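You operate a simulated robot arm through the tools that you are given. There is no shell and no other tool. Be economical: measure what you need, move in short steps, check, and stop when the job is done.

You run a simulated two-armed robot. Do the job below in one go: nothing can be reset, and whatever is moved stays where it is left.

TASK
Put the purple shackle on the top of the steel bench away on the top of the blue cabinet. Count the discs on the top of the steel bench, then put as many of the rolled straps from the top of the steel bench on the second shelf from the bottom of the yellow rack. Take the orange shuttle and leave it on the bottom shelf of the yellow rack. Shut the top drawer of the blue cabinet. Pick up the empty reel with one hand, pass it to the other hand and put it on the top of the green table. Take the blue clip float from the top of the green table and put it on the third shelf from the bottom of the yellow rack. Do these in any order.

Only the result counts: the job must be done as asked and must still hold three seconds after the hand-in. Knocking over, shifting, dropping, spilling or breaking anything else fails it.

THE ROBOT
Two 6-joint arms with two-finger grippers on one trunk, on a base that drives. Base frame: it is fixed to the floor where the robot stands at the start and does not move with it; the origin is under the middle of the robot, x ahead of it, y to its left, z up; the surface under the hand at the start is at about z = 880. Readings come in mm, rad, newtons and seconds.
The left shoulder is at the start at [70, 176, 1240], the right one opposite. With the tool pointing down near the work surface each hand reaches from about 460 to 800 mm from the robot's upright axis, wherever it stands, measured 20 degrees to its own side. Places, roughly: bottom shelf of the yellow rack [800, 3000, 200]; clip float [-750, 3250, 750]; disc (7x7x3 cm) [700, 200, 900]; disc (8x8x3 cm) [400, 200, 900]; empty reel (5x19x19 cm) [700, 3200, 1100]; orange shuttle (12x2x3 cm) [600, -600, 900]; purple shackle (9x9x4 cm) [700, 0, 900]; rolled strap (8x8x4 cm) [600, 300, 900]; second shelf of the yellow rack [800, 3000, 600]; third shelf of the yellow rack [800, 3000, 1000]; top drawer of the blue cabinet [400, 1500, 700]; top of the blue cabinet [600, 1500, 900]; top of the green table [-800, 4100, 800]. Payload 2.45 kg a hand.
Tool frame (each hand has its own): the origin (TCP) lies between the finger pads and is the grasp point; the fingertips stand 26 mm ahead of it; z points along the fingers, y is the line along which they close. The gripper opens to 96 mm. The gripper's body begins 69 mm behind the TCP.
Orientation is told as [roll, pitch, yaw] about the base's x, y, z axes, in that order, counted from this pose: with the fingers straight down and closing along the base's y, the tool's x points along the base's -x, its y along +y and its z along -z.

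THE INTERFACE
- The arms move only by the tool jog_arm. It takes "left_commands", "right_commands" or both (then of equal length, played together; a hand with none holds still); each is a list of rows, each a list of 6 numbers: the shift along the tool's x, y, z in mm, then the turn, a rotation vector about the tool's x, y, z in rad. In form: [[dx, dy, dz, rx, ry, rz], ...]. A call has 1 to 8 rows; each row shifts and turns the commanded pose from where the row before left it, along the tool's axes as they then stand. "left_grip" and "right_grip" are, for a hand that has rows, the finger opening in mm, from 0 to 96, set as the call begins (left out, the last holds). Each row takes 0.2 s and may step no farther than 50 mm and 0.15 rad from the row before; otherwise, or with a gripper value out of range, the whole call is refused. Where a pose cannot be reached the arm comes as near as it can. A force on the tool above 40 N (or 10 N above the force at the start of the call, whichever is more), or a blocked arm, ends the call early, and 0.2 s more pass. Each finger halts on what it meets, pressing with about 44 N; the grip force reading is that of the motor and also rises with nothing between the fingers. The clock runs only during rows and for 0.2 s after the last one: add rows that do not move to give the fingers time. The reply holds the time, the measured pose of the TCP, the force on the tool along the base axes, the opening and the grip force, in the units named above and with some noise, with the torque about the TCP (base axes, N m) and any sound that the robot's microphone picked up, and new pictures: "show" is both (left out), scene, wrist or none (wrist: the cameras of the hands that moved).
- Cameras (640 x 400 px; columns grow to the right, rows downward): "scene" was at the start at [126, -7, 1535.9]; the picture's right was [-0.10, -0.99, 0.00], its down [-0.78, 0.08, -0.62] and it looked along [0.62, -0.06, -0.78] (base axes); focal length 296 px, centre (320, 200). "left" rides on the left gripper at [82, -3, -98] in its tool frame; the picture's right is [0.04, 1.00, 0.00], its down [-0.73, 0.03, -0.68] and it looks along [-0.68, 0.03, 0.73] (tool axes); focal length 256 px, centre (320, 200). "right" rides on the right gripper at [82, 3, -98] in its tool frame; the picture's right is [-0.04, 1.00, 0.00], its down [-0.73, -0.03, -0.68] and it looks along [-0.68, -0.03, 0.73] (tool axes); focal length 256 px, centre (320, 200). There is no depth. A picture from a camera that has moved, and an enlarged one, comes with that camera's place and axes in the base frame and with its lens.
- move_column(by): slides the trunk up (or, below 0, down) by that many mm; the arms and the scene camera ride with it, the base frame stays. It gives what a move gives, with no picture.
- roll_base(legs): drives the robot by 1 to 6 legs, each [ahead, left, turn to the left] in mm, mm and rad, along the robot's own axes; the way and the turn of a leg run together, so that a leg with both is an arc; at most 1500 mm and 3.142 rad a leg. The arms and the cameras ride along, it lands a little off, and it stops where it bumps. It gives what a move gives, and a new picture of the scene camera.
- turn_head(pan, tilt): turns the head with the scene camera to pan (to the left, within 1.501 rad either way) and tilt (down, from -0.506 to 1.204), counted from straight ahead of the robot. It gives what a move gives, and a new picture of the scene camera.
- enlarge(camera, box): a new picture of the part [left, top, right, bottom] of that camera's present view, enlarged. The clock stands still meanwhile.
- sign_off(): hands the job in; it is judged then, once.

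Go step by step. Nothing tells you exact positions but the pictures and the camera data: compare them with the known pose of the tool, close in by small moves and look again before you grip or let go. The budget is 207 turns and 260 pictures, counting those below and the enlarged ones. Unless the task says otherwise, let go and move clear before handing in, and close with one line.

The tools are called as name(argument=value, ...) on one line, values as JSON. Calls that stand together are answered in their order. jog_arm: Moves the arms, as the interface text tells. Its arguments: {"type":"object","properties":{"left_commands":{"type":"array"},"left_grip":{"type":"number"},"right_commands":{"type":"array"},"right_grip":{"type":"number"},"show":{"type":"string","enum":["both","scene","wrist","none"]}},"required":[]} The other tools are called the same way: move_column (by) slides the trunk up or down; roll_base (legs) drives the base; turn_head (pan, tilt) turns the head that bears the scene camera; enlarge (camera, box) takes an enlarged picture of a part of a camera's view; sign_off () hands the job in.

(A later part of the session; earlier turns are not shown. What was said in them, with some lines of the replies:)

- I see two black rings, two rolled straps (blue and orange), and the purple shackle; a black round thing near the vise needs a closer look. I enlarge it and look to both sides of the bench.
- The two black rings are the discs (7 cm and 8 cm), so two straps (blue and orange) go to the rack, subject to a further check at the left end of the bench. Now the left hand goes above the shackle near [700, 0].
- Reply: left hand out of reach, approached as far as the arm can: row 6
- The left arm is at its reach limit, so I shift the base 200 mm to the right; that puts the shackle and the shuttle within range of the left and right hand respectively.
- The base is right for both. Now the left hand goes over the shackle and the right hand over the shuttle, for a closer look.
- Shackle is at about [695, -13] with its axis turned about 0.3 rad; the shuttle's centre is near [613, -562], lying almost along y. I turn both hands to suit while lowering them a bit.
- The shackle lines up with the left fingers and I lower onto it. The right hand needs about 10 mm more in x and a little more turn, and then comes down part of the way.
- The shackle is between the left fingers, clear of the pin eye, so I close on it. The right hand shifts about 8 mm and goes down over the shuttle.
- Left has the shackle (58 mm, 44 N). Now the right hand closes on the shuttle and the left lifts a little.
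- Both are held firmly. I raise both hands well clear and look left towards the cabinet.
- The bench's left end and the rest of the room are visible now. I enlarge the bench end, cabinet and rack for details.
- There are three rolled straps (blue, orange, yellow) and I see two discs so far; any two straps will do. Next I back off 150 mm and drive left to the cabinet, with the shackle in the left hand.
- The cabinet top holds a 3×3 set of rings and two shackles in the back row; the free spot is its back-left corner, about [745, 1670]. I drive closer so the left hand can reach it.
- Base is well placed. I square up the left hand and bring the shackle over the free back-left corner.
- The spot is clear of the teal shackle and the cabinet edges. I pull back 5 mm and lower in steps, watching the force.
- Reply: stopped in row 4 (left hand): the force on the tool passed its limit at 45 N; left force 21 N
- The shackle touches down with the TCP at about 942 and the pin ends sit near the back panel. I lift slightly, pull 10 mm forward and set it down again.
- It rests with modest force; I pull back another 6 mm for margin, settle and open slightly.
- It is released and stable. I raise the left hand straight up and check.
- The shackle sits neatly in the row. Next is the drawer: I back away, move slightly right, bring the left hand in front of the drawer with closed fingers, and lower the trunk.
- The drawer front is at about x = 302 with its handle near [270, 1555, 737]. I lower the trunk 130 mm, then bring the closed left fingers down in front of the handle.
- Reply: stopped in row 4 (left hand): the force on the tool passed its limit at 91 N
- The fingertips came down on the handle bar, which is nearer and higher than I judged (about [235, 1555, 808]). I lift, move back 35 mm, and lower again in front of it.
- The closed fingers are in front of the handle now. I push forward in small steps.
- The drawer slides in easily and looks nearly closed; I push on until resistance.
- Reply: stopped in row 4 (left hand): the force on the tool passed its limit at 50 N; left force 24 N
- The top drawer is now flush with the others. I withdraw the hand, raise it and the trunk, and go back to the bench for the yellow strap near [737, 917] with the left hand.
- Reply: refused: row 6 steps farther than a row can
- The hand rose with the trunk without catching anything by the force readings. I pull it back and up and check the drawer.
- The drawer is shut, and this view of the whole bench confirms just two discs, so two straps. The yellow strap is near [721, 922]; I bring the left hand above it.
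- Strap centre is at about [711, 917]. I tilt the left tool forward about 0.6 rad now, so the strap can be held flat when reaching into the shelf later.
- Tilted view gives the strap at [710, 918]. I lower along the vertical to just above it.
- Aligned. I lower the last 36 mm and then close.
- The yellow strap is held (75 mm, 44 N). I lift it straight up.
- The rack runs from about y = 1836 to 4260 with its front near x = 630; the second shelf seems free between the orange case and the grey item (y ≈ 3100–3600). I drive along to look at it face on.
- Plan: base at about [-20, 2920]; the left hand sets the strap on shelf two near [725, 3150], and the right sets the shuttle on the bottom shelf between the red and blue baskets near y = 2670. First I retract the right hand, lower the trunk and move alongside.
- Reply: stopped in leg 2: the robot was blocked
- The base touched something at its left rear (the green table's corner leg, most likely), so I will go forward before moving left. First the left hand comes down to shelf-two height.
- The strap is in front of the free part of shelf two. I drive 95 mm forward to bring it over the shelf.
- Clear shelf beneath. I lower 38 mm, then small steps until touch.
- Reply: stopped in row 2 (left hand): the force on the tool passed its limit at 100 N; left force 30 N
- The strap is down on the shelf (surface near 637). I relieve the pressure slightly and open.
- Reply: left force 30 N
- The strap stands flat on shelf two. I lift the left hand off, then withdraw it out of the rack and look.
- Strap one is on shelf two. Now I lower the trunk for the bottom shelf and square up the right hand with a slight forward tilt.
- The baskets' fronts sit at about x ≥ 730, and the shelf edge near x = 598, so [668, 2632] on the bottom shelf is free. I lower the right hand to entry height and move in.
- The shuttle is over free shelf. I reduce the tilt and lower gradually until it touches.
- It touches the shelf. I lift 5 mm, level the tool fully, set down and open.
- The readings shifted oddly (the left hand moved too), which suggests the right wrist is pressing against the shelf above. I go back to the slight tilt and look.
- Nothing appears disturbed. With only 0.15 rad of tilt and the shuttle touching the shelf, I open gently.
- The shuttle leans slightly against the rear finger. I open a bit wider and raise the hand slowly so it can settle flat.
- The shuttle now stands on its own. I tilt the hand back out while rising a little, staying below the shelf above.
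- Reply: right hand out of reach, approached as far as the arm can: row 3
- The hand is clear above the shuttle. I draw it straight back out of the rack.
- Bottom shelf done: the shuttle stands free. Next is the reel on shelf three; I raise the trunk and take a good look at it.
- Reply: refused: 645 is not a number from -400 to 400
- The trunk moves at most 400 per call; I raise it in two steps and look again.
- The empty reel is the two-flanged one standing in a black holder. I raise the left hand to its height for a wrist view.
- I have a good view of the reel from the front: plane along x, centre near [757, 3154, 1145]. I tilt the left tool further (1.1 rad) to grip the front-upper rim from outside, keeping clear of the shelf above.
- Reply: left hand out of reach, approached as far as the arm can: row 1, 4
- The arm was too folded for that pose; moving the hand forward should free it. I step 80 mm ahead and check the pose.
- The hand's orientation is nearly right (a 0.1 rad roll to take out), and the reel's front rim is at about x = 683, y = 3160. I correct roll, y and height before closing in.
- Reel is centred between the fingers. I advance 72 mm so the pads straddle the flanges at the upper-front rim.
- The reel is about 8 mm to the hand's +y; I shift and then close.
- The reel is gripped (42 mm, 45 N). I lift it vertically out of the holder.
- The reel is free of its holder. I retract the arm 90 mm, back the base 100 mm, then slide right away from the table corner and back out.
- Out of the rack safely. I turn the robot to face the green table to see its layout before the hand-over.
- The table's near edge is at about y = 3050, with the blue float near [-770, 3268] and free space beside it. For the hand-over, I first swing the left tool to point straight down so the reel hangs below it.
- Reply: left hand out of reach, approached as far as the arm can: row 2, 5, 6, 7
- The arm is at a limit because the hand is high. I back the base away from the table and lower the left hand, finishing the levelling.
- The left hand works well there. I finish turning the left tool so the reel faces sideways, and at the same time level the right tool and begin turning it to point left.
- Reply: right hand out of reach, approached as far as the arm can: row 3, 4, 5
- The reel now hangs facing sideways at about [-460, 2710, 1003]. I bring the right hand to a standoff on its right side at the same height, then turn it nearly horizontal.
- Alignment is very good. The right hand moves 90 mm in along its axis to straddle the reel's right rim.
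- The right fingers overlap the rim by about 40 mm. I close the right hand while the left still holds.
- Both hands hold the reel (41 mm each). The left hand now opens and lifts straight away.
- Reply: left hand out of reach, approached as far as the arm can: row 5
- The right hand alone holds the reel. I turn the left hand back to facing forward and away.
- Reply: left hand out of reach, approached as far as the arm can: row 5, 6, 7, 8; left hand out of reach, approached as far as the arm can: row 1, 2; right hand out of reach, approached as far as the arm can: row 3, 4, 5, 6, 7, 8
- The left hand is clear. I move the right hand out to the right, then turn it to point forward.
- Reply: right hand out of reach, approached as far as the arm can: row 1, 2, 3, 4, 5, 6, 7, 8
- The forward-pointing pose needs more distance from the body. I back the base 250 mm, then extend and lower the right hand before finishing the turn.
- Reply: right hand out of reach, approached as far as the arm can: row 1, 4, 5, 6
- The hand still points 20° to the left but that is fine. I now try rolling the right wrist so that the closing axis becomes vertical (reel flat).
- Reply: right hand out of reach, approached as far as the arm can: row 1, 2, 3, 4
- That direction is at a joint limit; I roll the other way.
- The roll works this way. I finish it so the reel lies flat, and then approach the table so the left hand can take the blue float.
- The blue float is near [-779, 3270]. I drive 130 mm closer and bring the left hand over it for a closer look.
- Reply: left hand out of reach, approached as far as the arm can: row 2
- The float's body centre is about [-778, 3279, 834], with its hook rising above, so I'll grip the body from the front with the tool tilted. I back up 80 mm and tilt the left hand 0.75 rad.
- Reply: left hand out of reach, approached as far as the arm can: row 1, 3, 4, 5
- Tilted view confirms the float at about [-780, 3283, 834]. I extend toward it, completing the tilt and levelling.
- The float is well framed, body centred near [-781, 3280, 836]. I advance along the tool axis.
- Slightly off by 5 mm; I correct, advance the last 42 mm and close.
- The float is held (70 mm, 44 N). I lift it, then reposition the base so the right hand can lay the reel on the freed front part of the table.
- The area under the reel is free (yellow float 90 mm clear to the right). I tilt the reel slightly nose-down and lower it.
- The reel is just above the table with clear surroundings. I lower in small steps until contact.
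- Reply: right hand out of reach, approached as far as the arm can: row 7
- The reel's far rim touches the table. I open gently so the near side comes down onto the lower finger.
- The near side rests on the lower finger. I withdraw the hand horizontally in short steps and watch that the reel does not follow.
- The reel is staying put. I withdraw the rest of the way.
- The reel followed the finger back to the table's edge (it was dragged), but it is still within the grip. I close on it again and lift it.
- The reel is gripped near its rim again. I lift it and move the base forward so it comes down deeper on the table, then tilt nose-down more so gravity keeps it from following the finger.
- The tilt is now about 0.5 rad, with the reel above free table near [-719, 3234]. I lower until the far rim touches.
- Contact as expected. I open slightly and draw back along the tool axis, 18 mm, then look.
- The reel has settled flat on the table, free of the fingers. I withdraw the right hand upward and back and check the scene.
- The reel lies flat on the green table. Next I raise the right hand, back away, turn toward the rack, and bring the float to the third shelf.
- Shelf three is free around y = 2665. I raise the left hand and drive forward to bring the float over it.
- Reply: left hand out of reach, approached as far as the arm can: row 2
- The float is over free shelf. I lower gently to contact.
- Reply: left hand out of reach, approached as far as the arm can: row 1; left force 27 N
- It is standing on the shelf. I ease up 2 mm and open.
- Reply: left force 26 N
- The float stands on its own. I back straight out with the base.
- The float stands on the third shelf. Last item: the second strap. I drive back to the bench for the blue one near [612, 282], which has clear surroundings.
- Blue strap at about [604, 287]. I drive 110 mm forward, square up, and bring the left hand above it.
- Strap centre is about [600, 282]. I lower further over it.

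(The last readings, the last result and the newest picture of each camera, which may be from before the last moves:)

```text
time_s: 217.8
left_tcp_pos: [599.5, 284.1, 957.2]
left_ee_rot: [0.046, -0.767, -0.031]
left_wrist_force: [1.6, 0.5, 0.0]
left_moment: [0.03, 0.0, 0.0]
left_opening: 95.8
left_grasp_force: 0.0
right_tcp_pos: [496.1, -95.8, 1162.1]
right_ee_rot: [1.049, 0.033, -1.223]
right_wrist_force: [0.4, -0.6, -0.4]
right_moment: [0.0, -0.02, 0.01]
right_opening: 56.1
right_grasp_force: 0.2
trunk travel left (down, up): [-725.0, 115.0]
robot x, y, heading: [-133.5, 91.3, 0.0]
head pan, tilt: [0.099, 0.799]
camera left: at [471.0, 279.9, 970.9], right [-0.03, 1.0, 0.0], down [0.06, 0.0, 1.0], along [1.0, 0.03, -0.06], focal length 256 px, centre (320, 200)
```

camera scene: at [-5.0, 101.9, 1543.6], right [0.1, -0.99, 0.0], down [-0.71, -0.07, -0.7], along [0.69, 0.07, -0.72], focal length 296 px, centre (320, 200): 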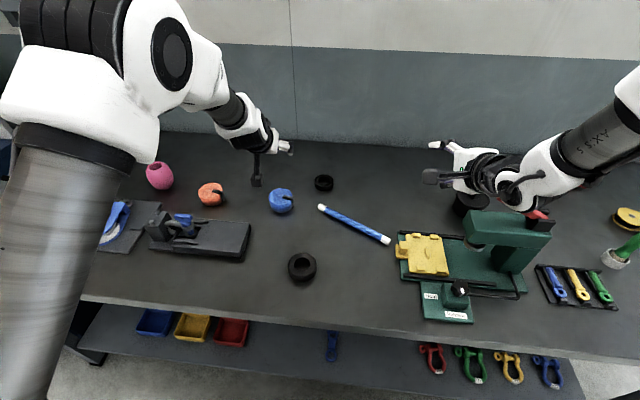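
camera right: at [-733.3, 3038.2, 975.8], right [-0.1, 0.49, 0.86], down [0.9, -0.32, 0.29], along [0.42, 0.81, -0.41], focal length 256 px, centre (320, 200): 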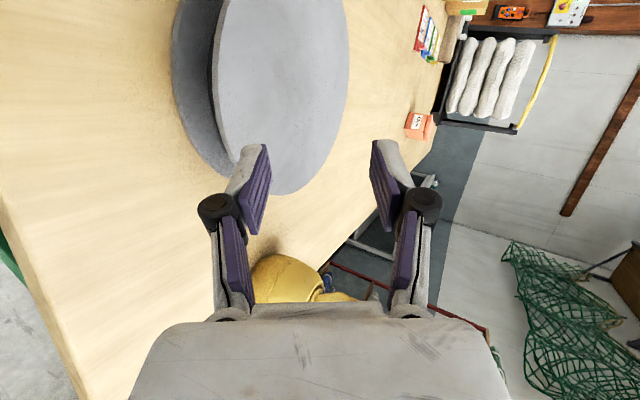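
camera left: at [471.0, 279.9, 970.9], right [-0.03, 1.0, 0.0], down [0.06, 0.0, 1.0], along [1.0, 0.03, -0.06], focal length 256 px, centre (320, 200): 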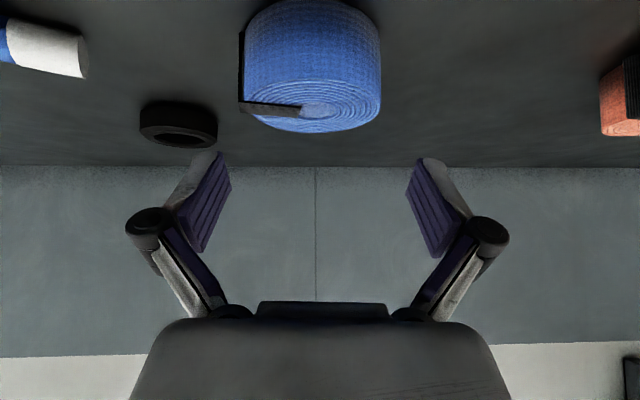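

Aligned to within a few millimetres. I lower the last 43 mm and close.

jog_arm(left_commands=[[16, -2, 14, 0, 0, 0], [16, -2, 14, 0, 0, 0]], show="wrist")

jog_arm(left_commands=[[0, 0, 0, 0, 0, 0], [0, 0, 0, 0, 0, 0], [0, 0, 0, 0, 0, 0]], left_grip=40, show="wrist")

```text
time_s: 218.4
left_tcp_pos: [595.5, 280.4, 915.2]
left_ee_rot: [0.046, -0.767, -0.034]
left_wrist_force: [-0.5, -0.3, 0.2]
left_moment: [-0.01, -0.03, -0.02]
left_opening: 95.6
left_grasp_force: 0.1
right_tcp_pos: [497.5, -97.1, 1161.6]
right_ee_rot: [1.049, 0.035, -1.221]
right_wrist_force: [-0.4, 0.4, 0.8]
right_moment: [-0.04, 0.01, -0.01]
right_opening: 56.1
right_grasp_force: 0.0
trunk travel left (down, up): [-725.0, 115.0]
robot x, y, heading: [-132.2, 93.4, -0.001]
head pan, tilt: [0.099, 0.799]
camera left: at [466.9, 275.9, 930.7], right [-0.03, 1.0, 0.0], down [0.06, 0.0, 1.0], along [1.0, 0.03, -0.06], focal length 256 px, centre (320, 200)
```

left: 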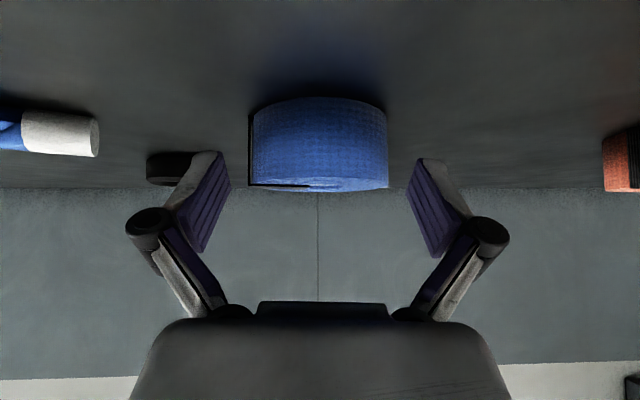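

```text
time_s: 219.2
left_tcp_pos: [594.5, 280.2, 917.2]
left_ee_rot: [0.044, -0.768, -0.033]
left_wrist_force: [-2.7, -0.3, 6.6]
left_moment: [-0.25, -0.05, -0.03]
left_opening: 73.8
left_grasp_force: 44.2
right_tcp_pos: [495.0, -95.3, 1163.2]
right_ee_rot: [1.05, 0.033, -1.221]
right_wrist_force: [-0.9, -0.3, 0.3]
right_moment: [0.01, 0.0, -0.04]
right_opening: 56.0
right_grasp_force: 0.0
trunk travel left (down, up): [-725.0, 115.0]
robot x, y, heading: [-131.9, 92.8, -0.0]
head pan, tilt: [0.099, 0.799]
camera left: at [465.3, 275.7, 932.4], right [-0.03, 1.0, 0.0], down [0.05, 0.0, 1.0], along [1.0, 0.03, -0.05], focal length 256 px, centre (320, 200)
```

left: 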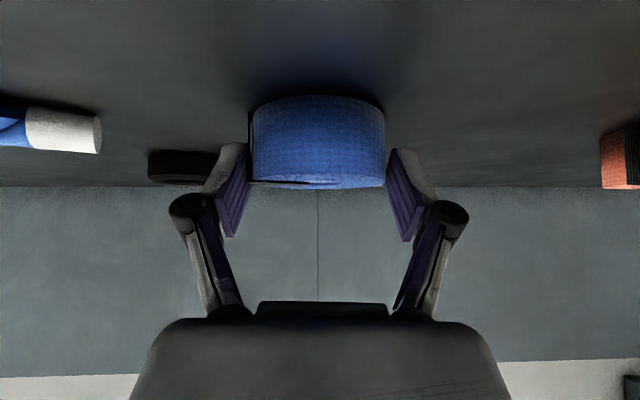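

The blue strap is held (74 mm, 44 N). I lift it, back off, and drive to the rack's free stretch of shelf two beside the yellow strap.

jog_arm(left_commands=[[-14, 0, -14.5, 0, 0, 0], [-31, 0, -32.4, 0, 0, 0], [-31, 0, -32.4, 0, 0, 0], [-31, 0, -32.4, 0, 0, 0], [-31, 0, -32.4, 0, 0, 0]], show="wrist")

roll_base(legs=[[-180, 0, 0], [0, 1350, 0], [0, 1300, 0]])

```text
time_s: 220.4
left_tcp_pos: [590.5, 277.2, 1115.9]
left_ee_rot: [0.045, -0.768, -0.033]
left_wrist_force: [0.1, -0.4, -1.8]
left_moment: [-0.03, 0.05, -0.02]
left_opening: 73.3
left_grasp_force: 43.9
right_tcp_pos: [493.5, -96.7, 1163.6]
right_ee_rot: [1.051, 0.033, -1.221]
right_wrist_force: [0.3, -0.3, -0.5]
right_moment: [-0.02, -0.03, 0.02]
right_opening: 56.2
right_grasp_force: 0.0
trunk travel left (down, up): [-725.0, 115.0]
robot x, y, heading: [-136.6, 98.2, 0.002]
head pan, tilt: [0.099, 0.799]
camera left: at [461.9, 272.9, 1131.3], right [-0.03, 1.0, 0.0], down [0.05, 0.0, 1.0], along [1.0, 0.03, -0.05], focal length 256 px, centre (320, 200)
```

left: 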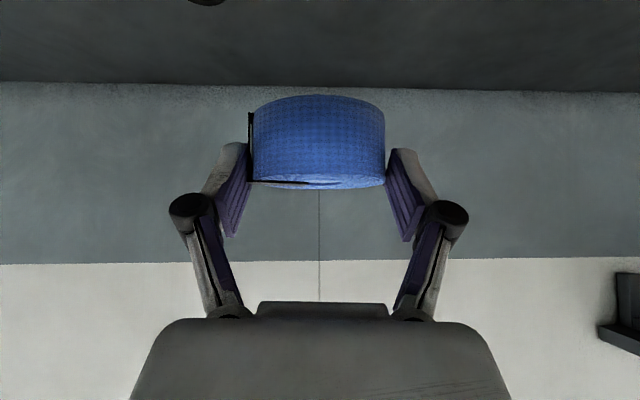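

```text
time_s: 234.5
left_tcp_pos: [438.9, 2952.0, 1116.2]
left_ee_rot: [0.045, -0.767, -0.028]
left_wrist_force: [0.1, 0.4, -1.8]
left_moment: [-0.01, 0.04, 0.01]
left_opening: 73.9
left_grasp_force: 43.8
right_tcp_pos: [344.4, 2578.0, 1162.1]
right_ee_rot: [1.048, 0.034, -1.218]
right_wrist_force: [0.5, 0.1, -0.5]
right_moment: [-0.01, 0.02, -0.02]
right_opening: 56.1
right_grasp_force: 0.1
trunk travel left (down, up): [-725.0, 115.0]
robot x, y, heading: [-286.1, 2766.3, 0.005]
head pan, tilt: [0.099, 0.799]
camera scene: at [-156.9, 2773.1, 1543.4], right [0.1, -0.99, 0.0], down [-0.71, -0.07, -0.7], along [0.69, 0.07, -0.72], focal length 296 px, centre (320, 200)
```

scene: 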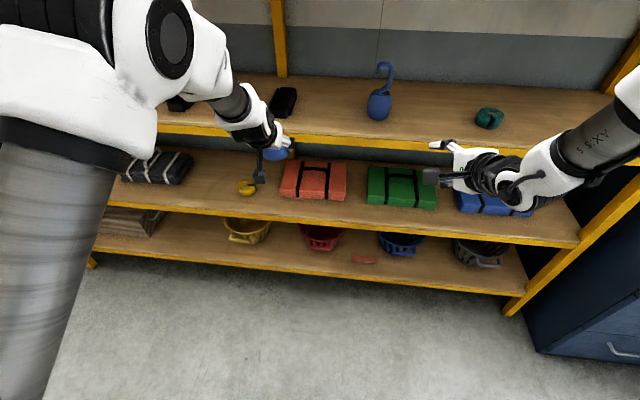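

All placed items look fine. I lower the trunk and the left hand to shelf-two height, then move forward and left past the table corner.

move_column(by=-245)

jog_arm(left_commands=[[28.5, 0, 29.5, 0, 0, 0], [28.5, 0, 29.5, 0, 0, 0], [28.5, 0, 29.5, 0, 0, 0], [26, 0, 27, 0, 0, 0]], show="none")

roll_base(legs=[[170, 0, -0.005], [0, 340, 0]])

```text
time_s: 237.0
left_tcp_pos: [437.6, 2950.7, 869.9]
left_ee_rot: [0.045, -0.767, -0.028]
left_wrist_force: [0.0, -0.4, -2.0]
left_moment: [0.0, 0.03, -0.01]
left_opening: 73.5
left_grasp_force: 44.2
right_tcp_pos: [342.9, 2577.7, 918.5]
right_ee_rot: [1.048, 0.033, -1.218]
right_wrist_force: [-0.1, 0.2, -1.1]
right_moment: [0.02, 0.01, 0.0]
right_opening: 56.0
right_grasp_force: 0.0
trunk travel left (down, up): [-480.0, 360.0]
robot x, y, heading: [-289.6, 2764.3, 0.008]
head pan, tilt: [0.099, 0.799]
```

```text
time_s: 238.0
left_tcp_pos: [439.0, 2959.2, 708.7]
left_ee_rot: [0.045, -0.771, -0.028]
left_wrist_force: [-0.7, 0.8, -1.6]
left_moment: [0.01, 0.03, -0.01]
left_opening: 73.6
left_grasp_force: 44.4
right_tcp_pos: [344.2, 2578.9, 916.3]
right_ee_rot: [1.047, 0.032, -1.217]
right_wrist_force: [0.8, 0.0, -0.4]
right_moment: [-0.02, -0.02, -0.01]
right_opening: 55.8
right_grasp_force: 0.0
trunk travel left (down, up): [-480.0, 360.0]
robot x, y, heading: [-286.1, 2761.6, 0.005]
head pan, tilt: [0.099, 0.799]
```

```text
time_s: 241.3
left_tcp_pos: [611.5, 3293.6, 708.4]
left_ee_rot: [0.044, -0.769, -0.041]
left_wrist_force: [1.2, -0.2, -2.2]
left_moment: [-0.01, 0.06, -0.04]
left_opening: 73.8
left_grasp_force: 44.1
right_tcp_pos: [510.5, 2913.6, 917.9]
right_ee_rot: [1.049, 0.032, -1.232]
right_wrist_force: [0.7, 0.1, -0.3]
right_moment: [0.01, -0.02, -0.03]
right_opening: 55.9
right_grasp_force: 0.0
trunk travel left (down, up): [-480.0, 360.0]
robot x, y, heading: [-115.6, 3106.1, -0.011]
head pan, tilt: [0.099, 0.799]
camera scene: at [14.1, 3115.7, 1298.4], right [0.09, -1.0, 0.0], down [-0.71, -0.07, -0.7], along [0.69, 0.06, -0.72], focal length 296 px, centre (320, 200)
```

scene: 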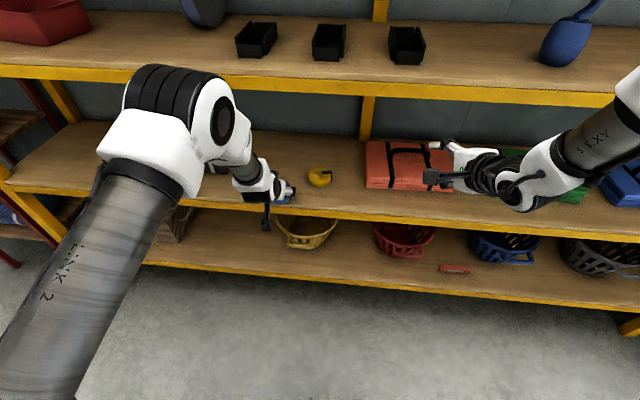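

There is a clear gap left of the yellow strap. I drive 105 mm forward and check the wrist view.

roll_base(legs=[[105, 0, 0.011]])

enlarge(camera="left", box=[0, 0, 640, 400])

```text
time_s: 242.5
left_tcp_pos: [716.7, 3297.9, 710.1]
left_ee_rot: [0.046, -0.767, -0.034]
left_wrist_force: [-0.3, -0.5, -2.7]
left_moment: [-0.02, 0.0, -0.01]
left_opening: 73.4
left_grasp_force: 44.0
right_tcp_pos: [620.4, 2917.8, 916.0]
right_ee_rot: [1.048, 0.033, -1.222]
right_wrist_force: [-0.8, 0.5, -1.1]
right_moment: [0.0, -0.03, 0.05]
right_opening: 55.7
right_grasp_force: 0.1
trunk travel left (down, up): [-480.0, 360.0]
robot x, y, heading: [-12.8, 3104.1, -0.004]
head pan, tilt: [0.099, 0.799]
camera scene: at [120.6, 3115.5, 1298.3], right [0.1, -0.99, 0.0], down [-0.71, -0.07, -0.7], along [0.69, 0.07, -0.72], focal length 296 px, centre (320, 200)
```

scene: 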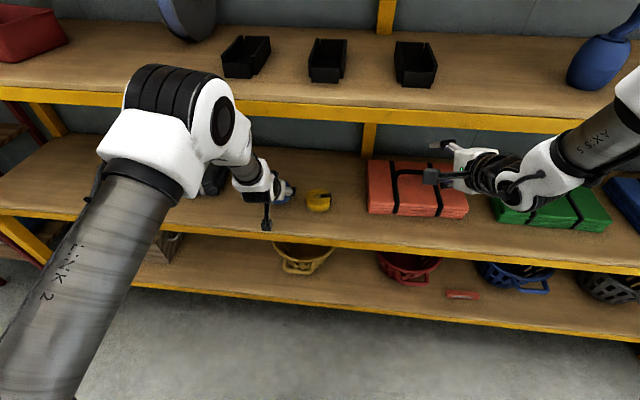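

```text
1.00 times, centred on (320, 200) of left (not enlarged: the box is as wide or as high as the picture)
camera zoom: at [587.1, 3293.5, 723.7], right [-0.03, 1.0, 0.0], down [0.06, 0.0, 1.0], along [1.0, 0.03, -0.06], focal length 256 px, centre (320, 200)
```

zoom: 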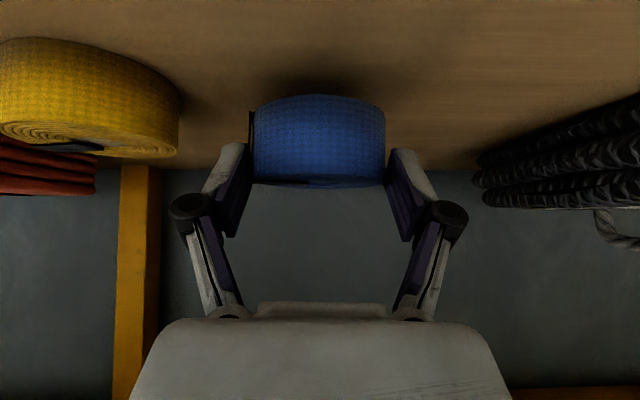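

Good spacing on both sides. I lower onto the shelf in small steps.

jog_arm(left_commands=[[9, 0, 9.3, 0, 0, 0], [9, 0, 9.3, 0, 0, 0], [2.8, 0, 2.9, 0, 0, 0], [2.1, 0, 2.2, 0, 0, 0], [2.1, 0, 2.2, 0, 0, 0]], show="none")

```text
time_s: 243.5
left_tcp_pos: [717.8, 3298.7, 686.4]
left_ee_rot: [0.044, -0.789, -0.034]
left_wrist_force: [-2.9, 1.4, 16.8]
left_moment: [-0.27, 0.4, -0.05]
left_opening: 73.8
left_grasp_force: 43.7
right_tcp_pos: [617.2, 2916.8, 919.7]
right_ee_rot: [1.053, 0.031, -1.222]
right_wrist_force: [1.0, -0.2, 1.3]
right_moment: [-0.01, 0.01, 0.01]
right_opening: 55.9
right_grasp_force: 0.1
trunk travel left (down, up): [-480.0, 360.0]
robot x, y, heading: [-10.3, 3107.9, -0.002]
head pan, tilt: [0.099, 0.799]
stopped in row 4 (left hand): the force on the tool passed its limit at 41 N (the readings are from after the stop); the commanded pose is now the measured one
```

Contact came about 10 mm higher than expected; I look before letting go.

enlarge(camera="left", box=[0, 0, 640, 400])

enlarge(camera="scene", box=[200, 120, 400, 260])

```text
1.00 times, centred on (320, 200) of left (not enlarged: the box is as wide or as high as the picture)
camera zoom: at [589.5, 3294.3, 698.4], right [-0.03, 1.0, 0.0], down [0.03, 0.0, 1.0], along [1.0, 0.03, -0.03], focal length 256 px, centre (320, 200)
```

zoom: 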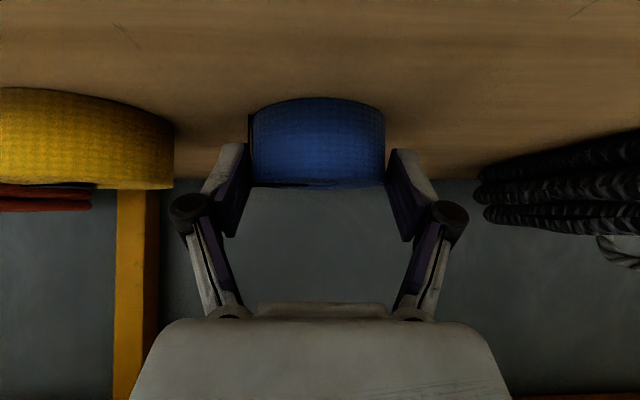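

```text
2.86 times, centred on (300, 190) of scene
camera zoom: at [116.2, 3114.9, 1298.7], right [0.1, -0.99, 0.0], down [-0.71, -0.07, -0.7], along [0.7, 0.07, -0.72], focal length 846 px, centre (377, 229)
```

zoom: 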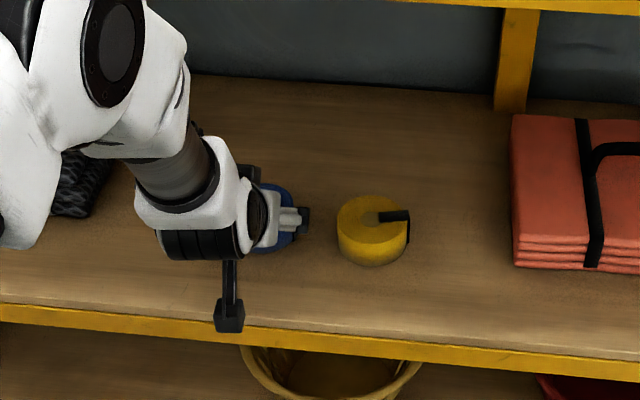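

The blue strap's top is level with the yellow one's, so it is on the shelf. I open partly to release it.

jog_arm(left_commands=[[0, 0, 0, 0, 0, 0], [0, 0, 0, 0, 0, 0]], left_grip=90, show="wrist")

```text
time_s: 244.1
left_tcp_pos: [719.3, 3299.3, 682.0]
left_ee_rot: [0.045, -0.781, -0.032]
left_wrist_force: [-0.4, -0.2, -0.1]
left_moment: [-0.04, -0.03, -0.01]
left_opening: 90.0
left_grasp_force: 0.2
right_tcp_pos: [619.6, 2917.2, 916.9]
right_ee_rot: [1.05, 0.033, -1.222]
right_wrist_force: [-0.4, 0.3, 0.4]
right_moment: [0.03, 0.0, 0.0]
right_opening: 56.1
right_grasp_force: 0.0
trunk travel left (down, up): [-480.0, 360.0]
robot x, y, heading: [-10.2, 3102.5, -0.002]
head pan, tilt: [0.099, 0.799]
camera left: at [589.6, 3294.6, 695.2], right [-0.03, 1.0, 0.0], down [0.04, 0.0, 1.0], along [1.0, 0.03, -0.04], focal length 256 px, centre (320, 200)
```

left: 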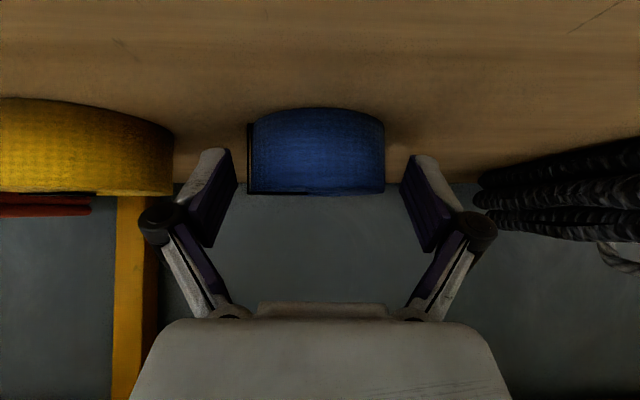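

It sits flat. I lift the hand clear, retreat, and take a last look.

jog_arm(left_commands=[[-14, 0, -14.4, 0, 0, 0], [-31, 0, -32.4, 0, 0, 0]], show="none")

roll_base(legs=[[-105, 0, 0], [0, -300, 0]])

move_column(by=200)

roll_base(legs=[[0, -250, 0], [-250, 0, 0]])

turn_head(pan=0.4, tilt=0.6)

```text
time_s: 244.7
left_tcp_pos: [718.7, 3297.1, 748.9]
left_ee_rot: [0.045, -0.781, -0.032]
left_wrist_force: [0.1, -0.6, 1.0]
left_moment: [0.0, 0.02, -0.01]
left_opening: 89.9
left_grasp_force: 0.0
right_tcp_pos: [618.5, 2916.7, 918.7]
right_ee_rot: [1.051, 0.032, -1.223]
right_wrist_force: [0.5, 0.8, 0.0]
right_moment: [0.0, 0.0, 0.0]
right_opening: 56.0
right_grasp_force: 0.1
trunk travel left (down, up): [-480.0, 360.0]
robot x, y, heading: [-14.2, 3105.6, -0.002]
head pan, tilt: [0.099, 0.799]
```

```text
time_s: 247.5
left_tcp_pos: [616.2, 3002.8, 747.5]
left_ee_rot: [0.044, -0.782, -0.027]
left_wrist_force: [-0.2, -0.3, 0.1]
left_moment: [-0.02, 0.01, 0.0]
left_opening: 90.1
left_grasp_force: 0.1
right_tcp_pos: [517.6, 2622.6, 917.2]
right_ee_rot: [1.052, 0.034, -1.216]
right_wrist_force: [1.0, -0.1, -0.4]
right_moment: [0.01, -0.01, 0.02]
right_opening: 55.8
right_grasp_force: 0.0
trunk travel left (down, up): [-480.0, 360.0]
robot x, y, heading: [-112.3, 2806.8, 0.008]
head pan, tilt: [0.099, 0.799]
camera scene: at [16.1, 2817.5, 1298.5], right [0.11, -0.99, 0.0], down [-0.71, -0.08, -0.7], along [0.69, 0.07, -0.72], focal length 296 px, centre (320, 200)
```

scene: 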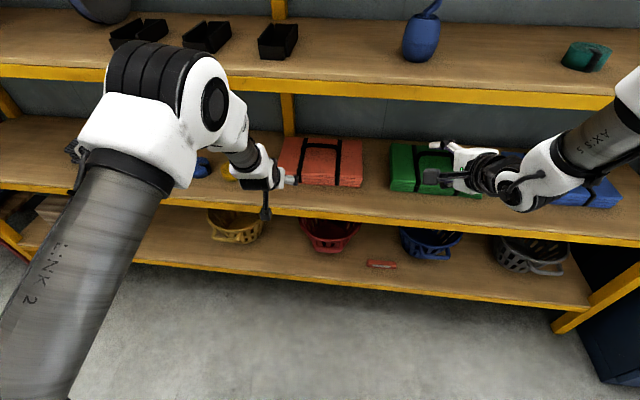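

```text
time_s: 249.7
left_tcp_pos: [616.2, 3002.6, 947.9]
left_ee_rot: [0.046, -0.781, -0.028]
left_wrist_force: [1.4, 0.4, -0.6]
left_moment: [0.01, -0.01, 0.02]
left_opening: 90.1
left_grasp_force: 0.1
right_tcp_pos: [517.4, 2622.7, 1116.5]
right_ee_rot: [1.048, 0.032, -1.216]
right_wrist_force: [-0.6, 0.2, -0.3]
right_moment: [0.0, -0.03, -0.02]
right_opening: 55.9
right_grasp_force: 0.0
trunk travel left (down, up): [-680.0, 160.0]
robot x, y, heading: [-115.9, 2808.7, 0.005]
head pan, tilt: [0.099, 0.799]
```

```text
time_s: 252.9
left_tcp_pos: [371.6, 2753.4, 946.9]
left_ee_rot: [0.046, -0.782, -0.023]
left_wrist_force: [0.1, -0.4, -0.8]
left_moment: [0.05, -0.02, 0.0]
left_opening: 89.9
left_grasp_force: 0.0
right_tcp_pos: [272.6, 2373.7, 1118.1]
right_ee_rot: [1.05, 0.034, -1.218]
right_wrist_force: [-0.1, -0.2, -0.3]
right_moment: [-0.01, 0.01, 0.01]
right_opening: 55.9
right_grasp_force: 0.0
trunk travel left (down, up): [-680.0, 160.0]
robot x, y, heading: [-361.5, 2560.0, 0.004]
head pan, tilt: [0.099, 0.799]
camera scene: at [-228.1, 2568.5, 1498.4], right [0.11, -0.99, 0.0], down [-0.71, -0.08, -0.7], along [0.69, 0.07, -0.72], focal length 296 px, centre (320, 200)
```

scene: 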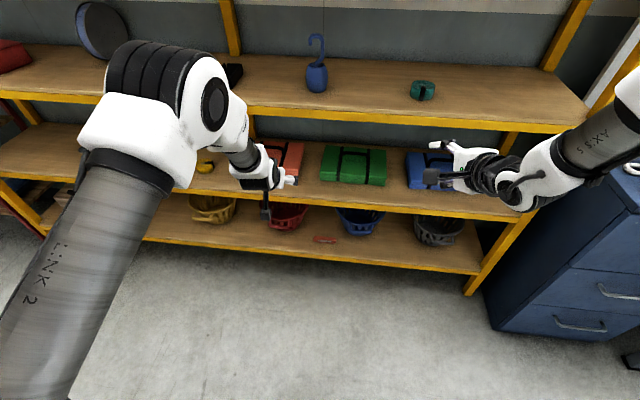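

```text
time_s: 253.7
left_tcp_pos: [370.2, 2753.7, 948.9]
left_ee_rot: [0.044, -0.782, -0.024]
left_wrist_force: [0.3, -0.6, 0.2]
left_moment: [0.04, 0.04, 0.01]
left_opening: 90.2
left_grasp_force: 0.0
right_tcp_pos: [270.3, 2374.4, 1117.3]
right_ee_rot: [1.051, 0.034, -1.215]
right_wrist_force: [0.4, -0.6, -0.2]
right_moment: [0.01, 0.02, 0.0]
right_opening: 56.1
right_grasp_force: 0.0
trunk travel left (down, up): [-680.0, 160.0]
robot x, y, heading: [-360.6, 2561.7, 0.009]
head pan, tilt: [0.4, 0.6]
camera scene: at [-228.2, 2594.8, 1515.3], right [0.39, -0.92, 0.0], down [-0.52, -0.22, -0.82], along [0.76, 0.33, -0.57], focal length 296 px, centre (320, 200)
```

scene: 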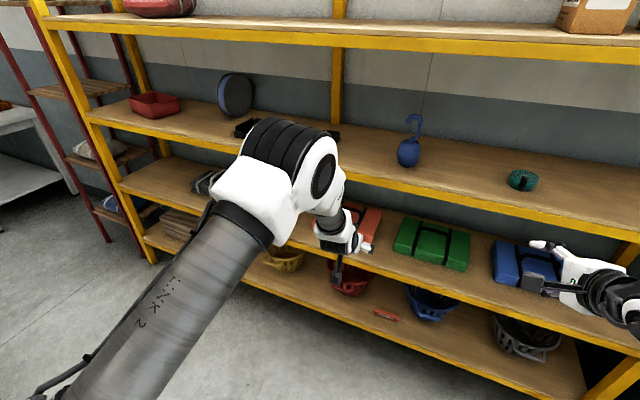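

Everything is in place: shackle on the cabinet, drawer shut, two straps on shelf two (two discs counted), shuttle on the bottom shelf, float on shelf three, and the reel flat on the green table. Both hands are empty and clear, so I hand in.

sign_off()

```text
The job is handed in.
```

The job is handed in, and every item was done as asked; I counted two discs on the bench, so the yellow and blue straps went to the second shelf.
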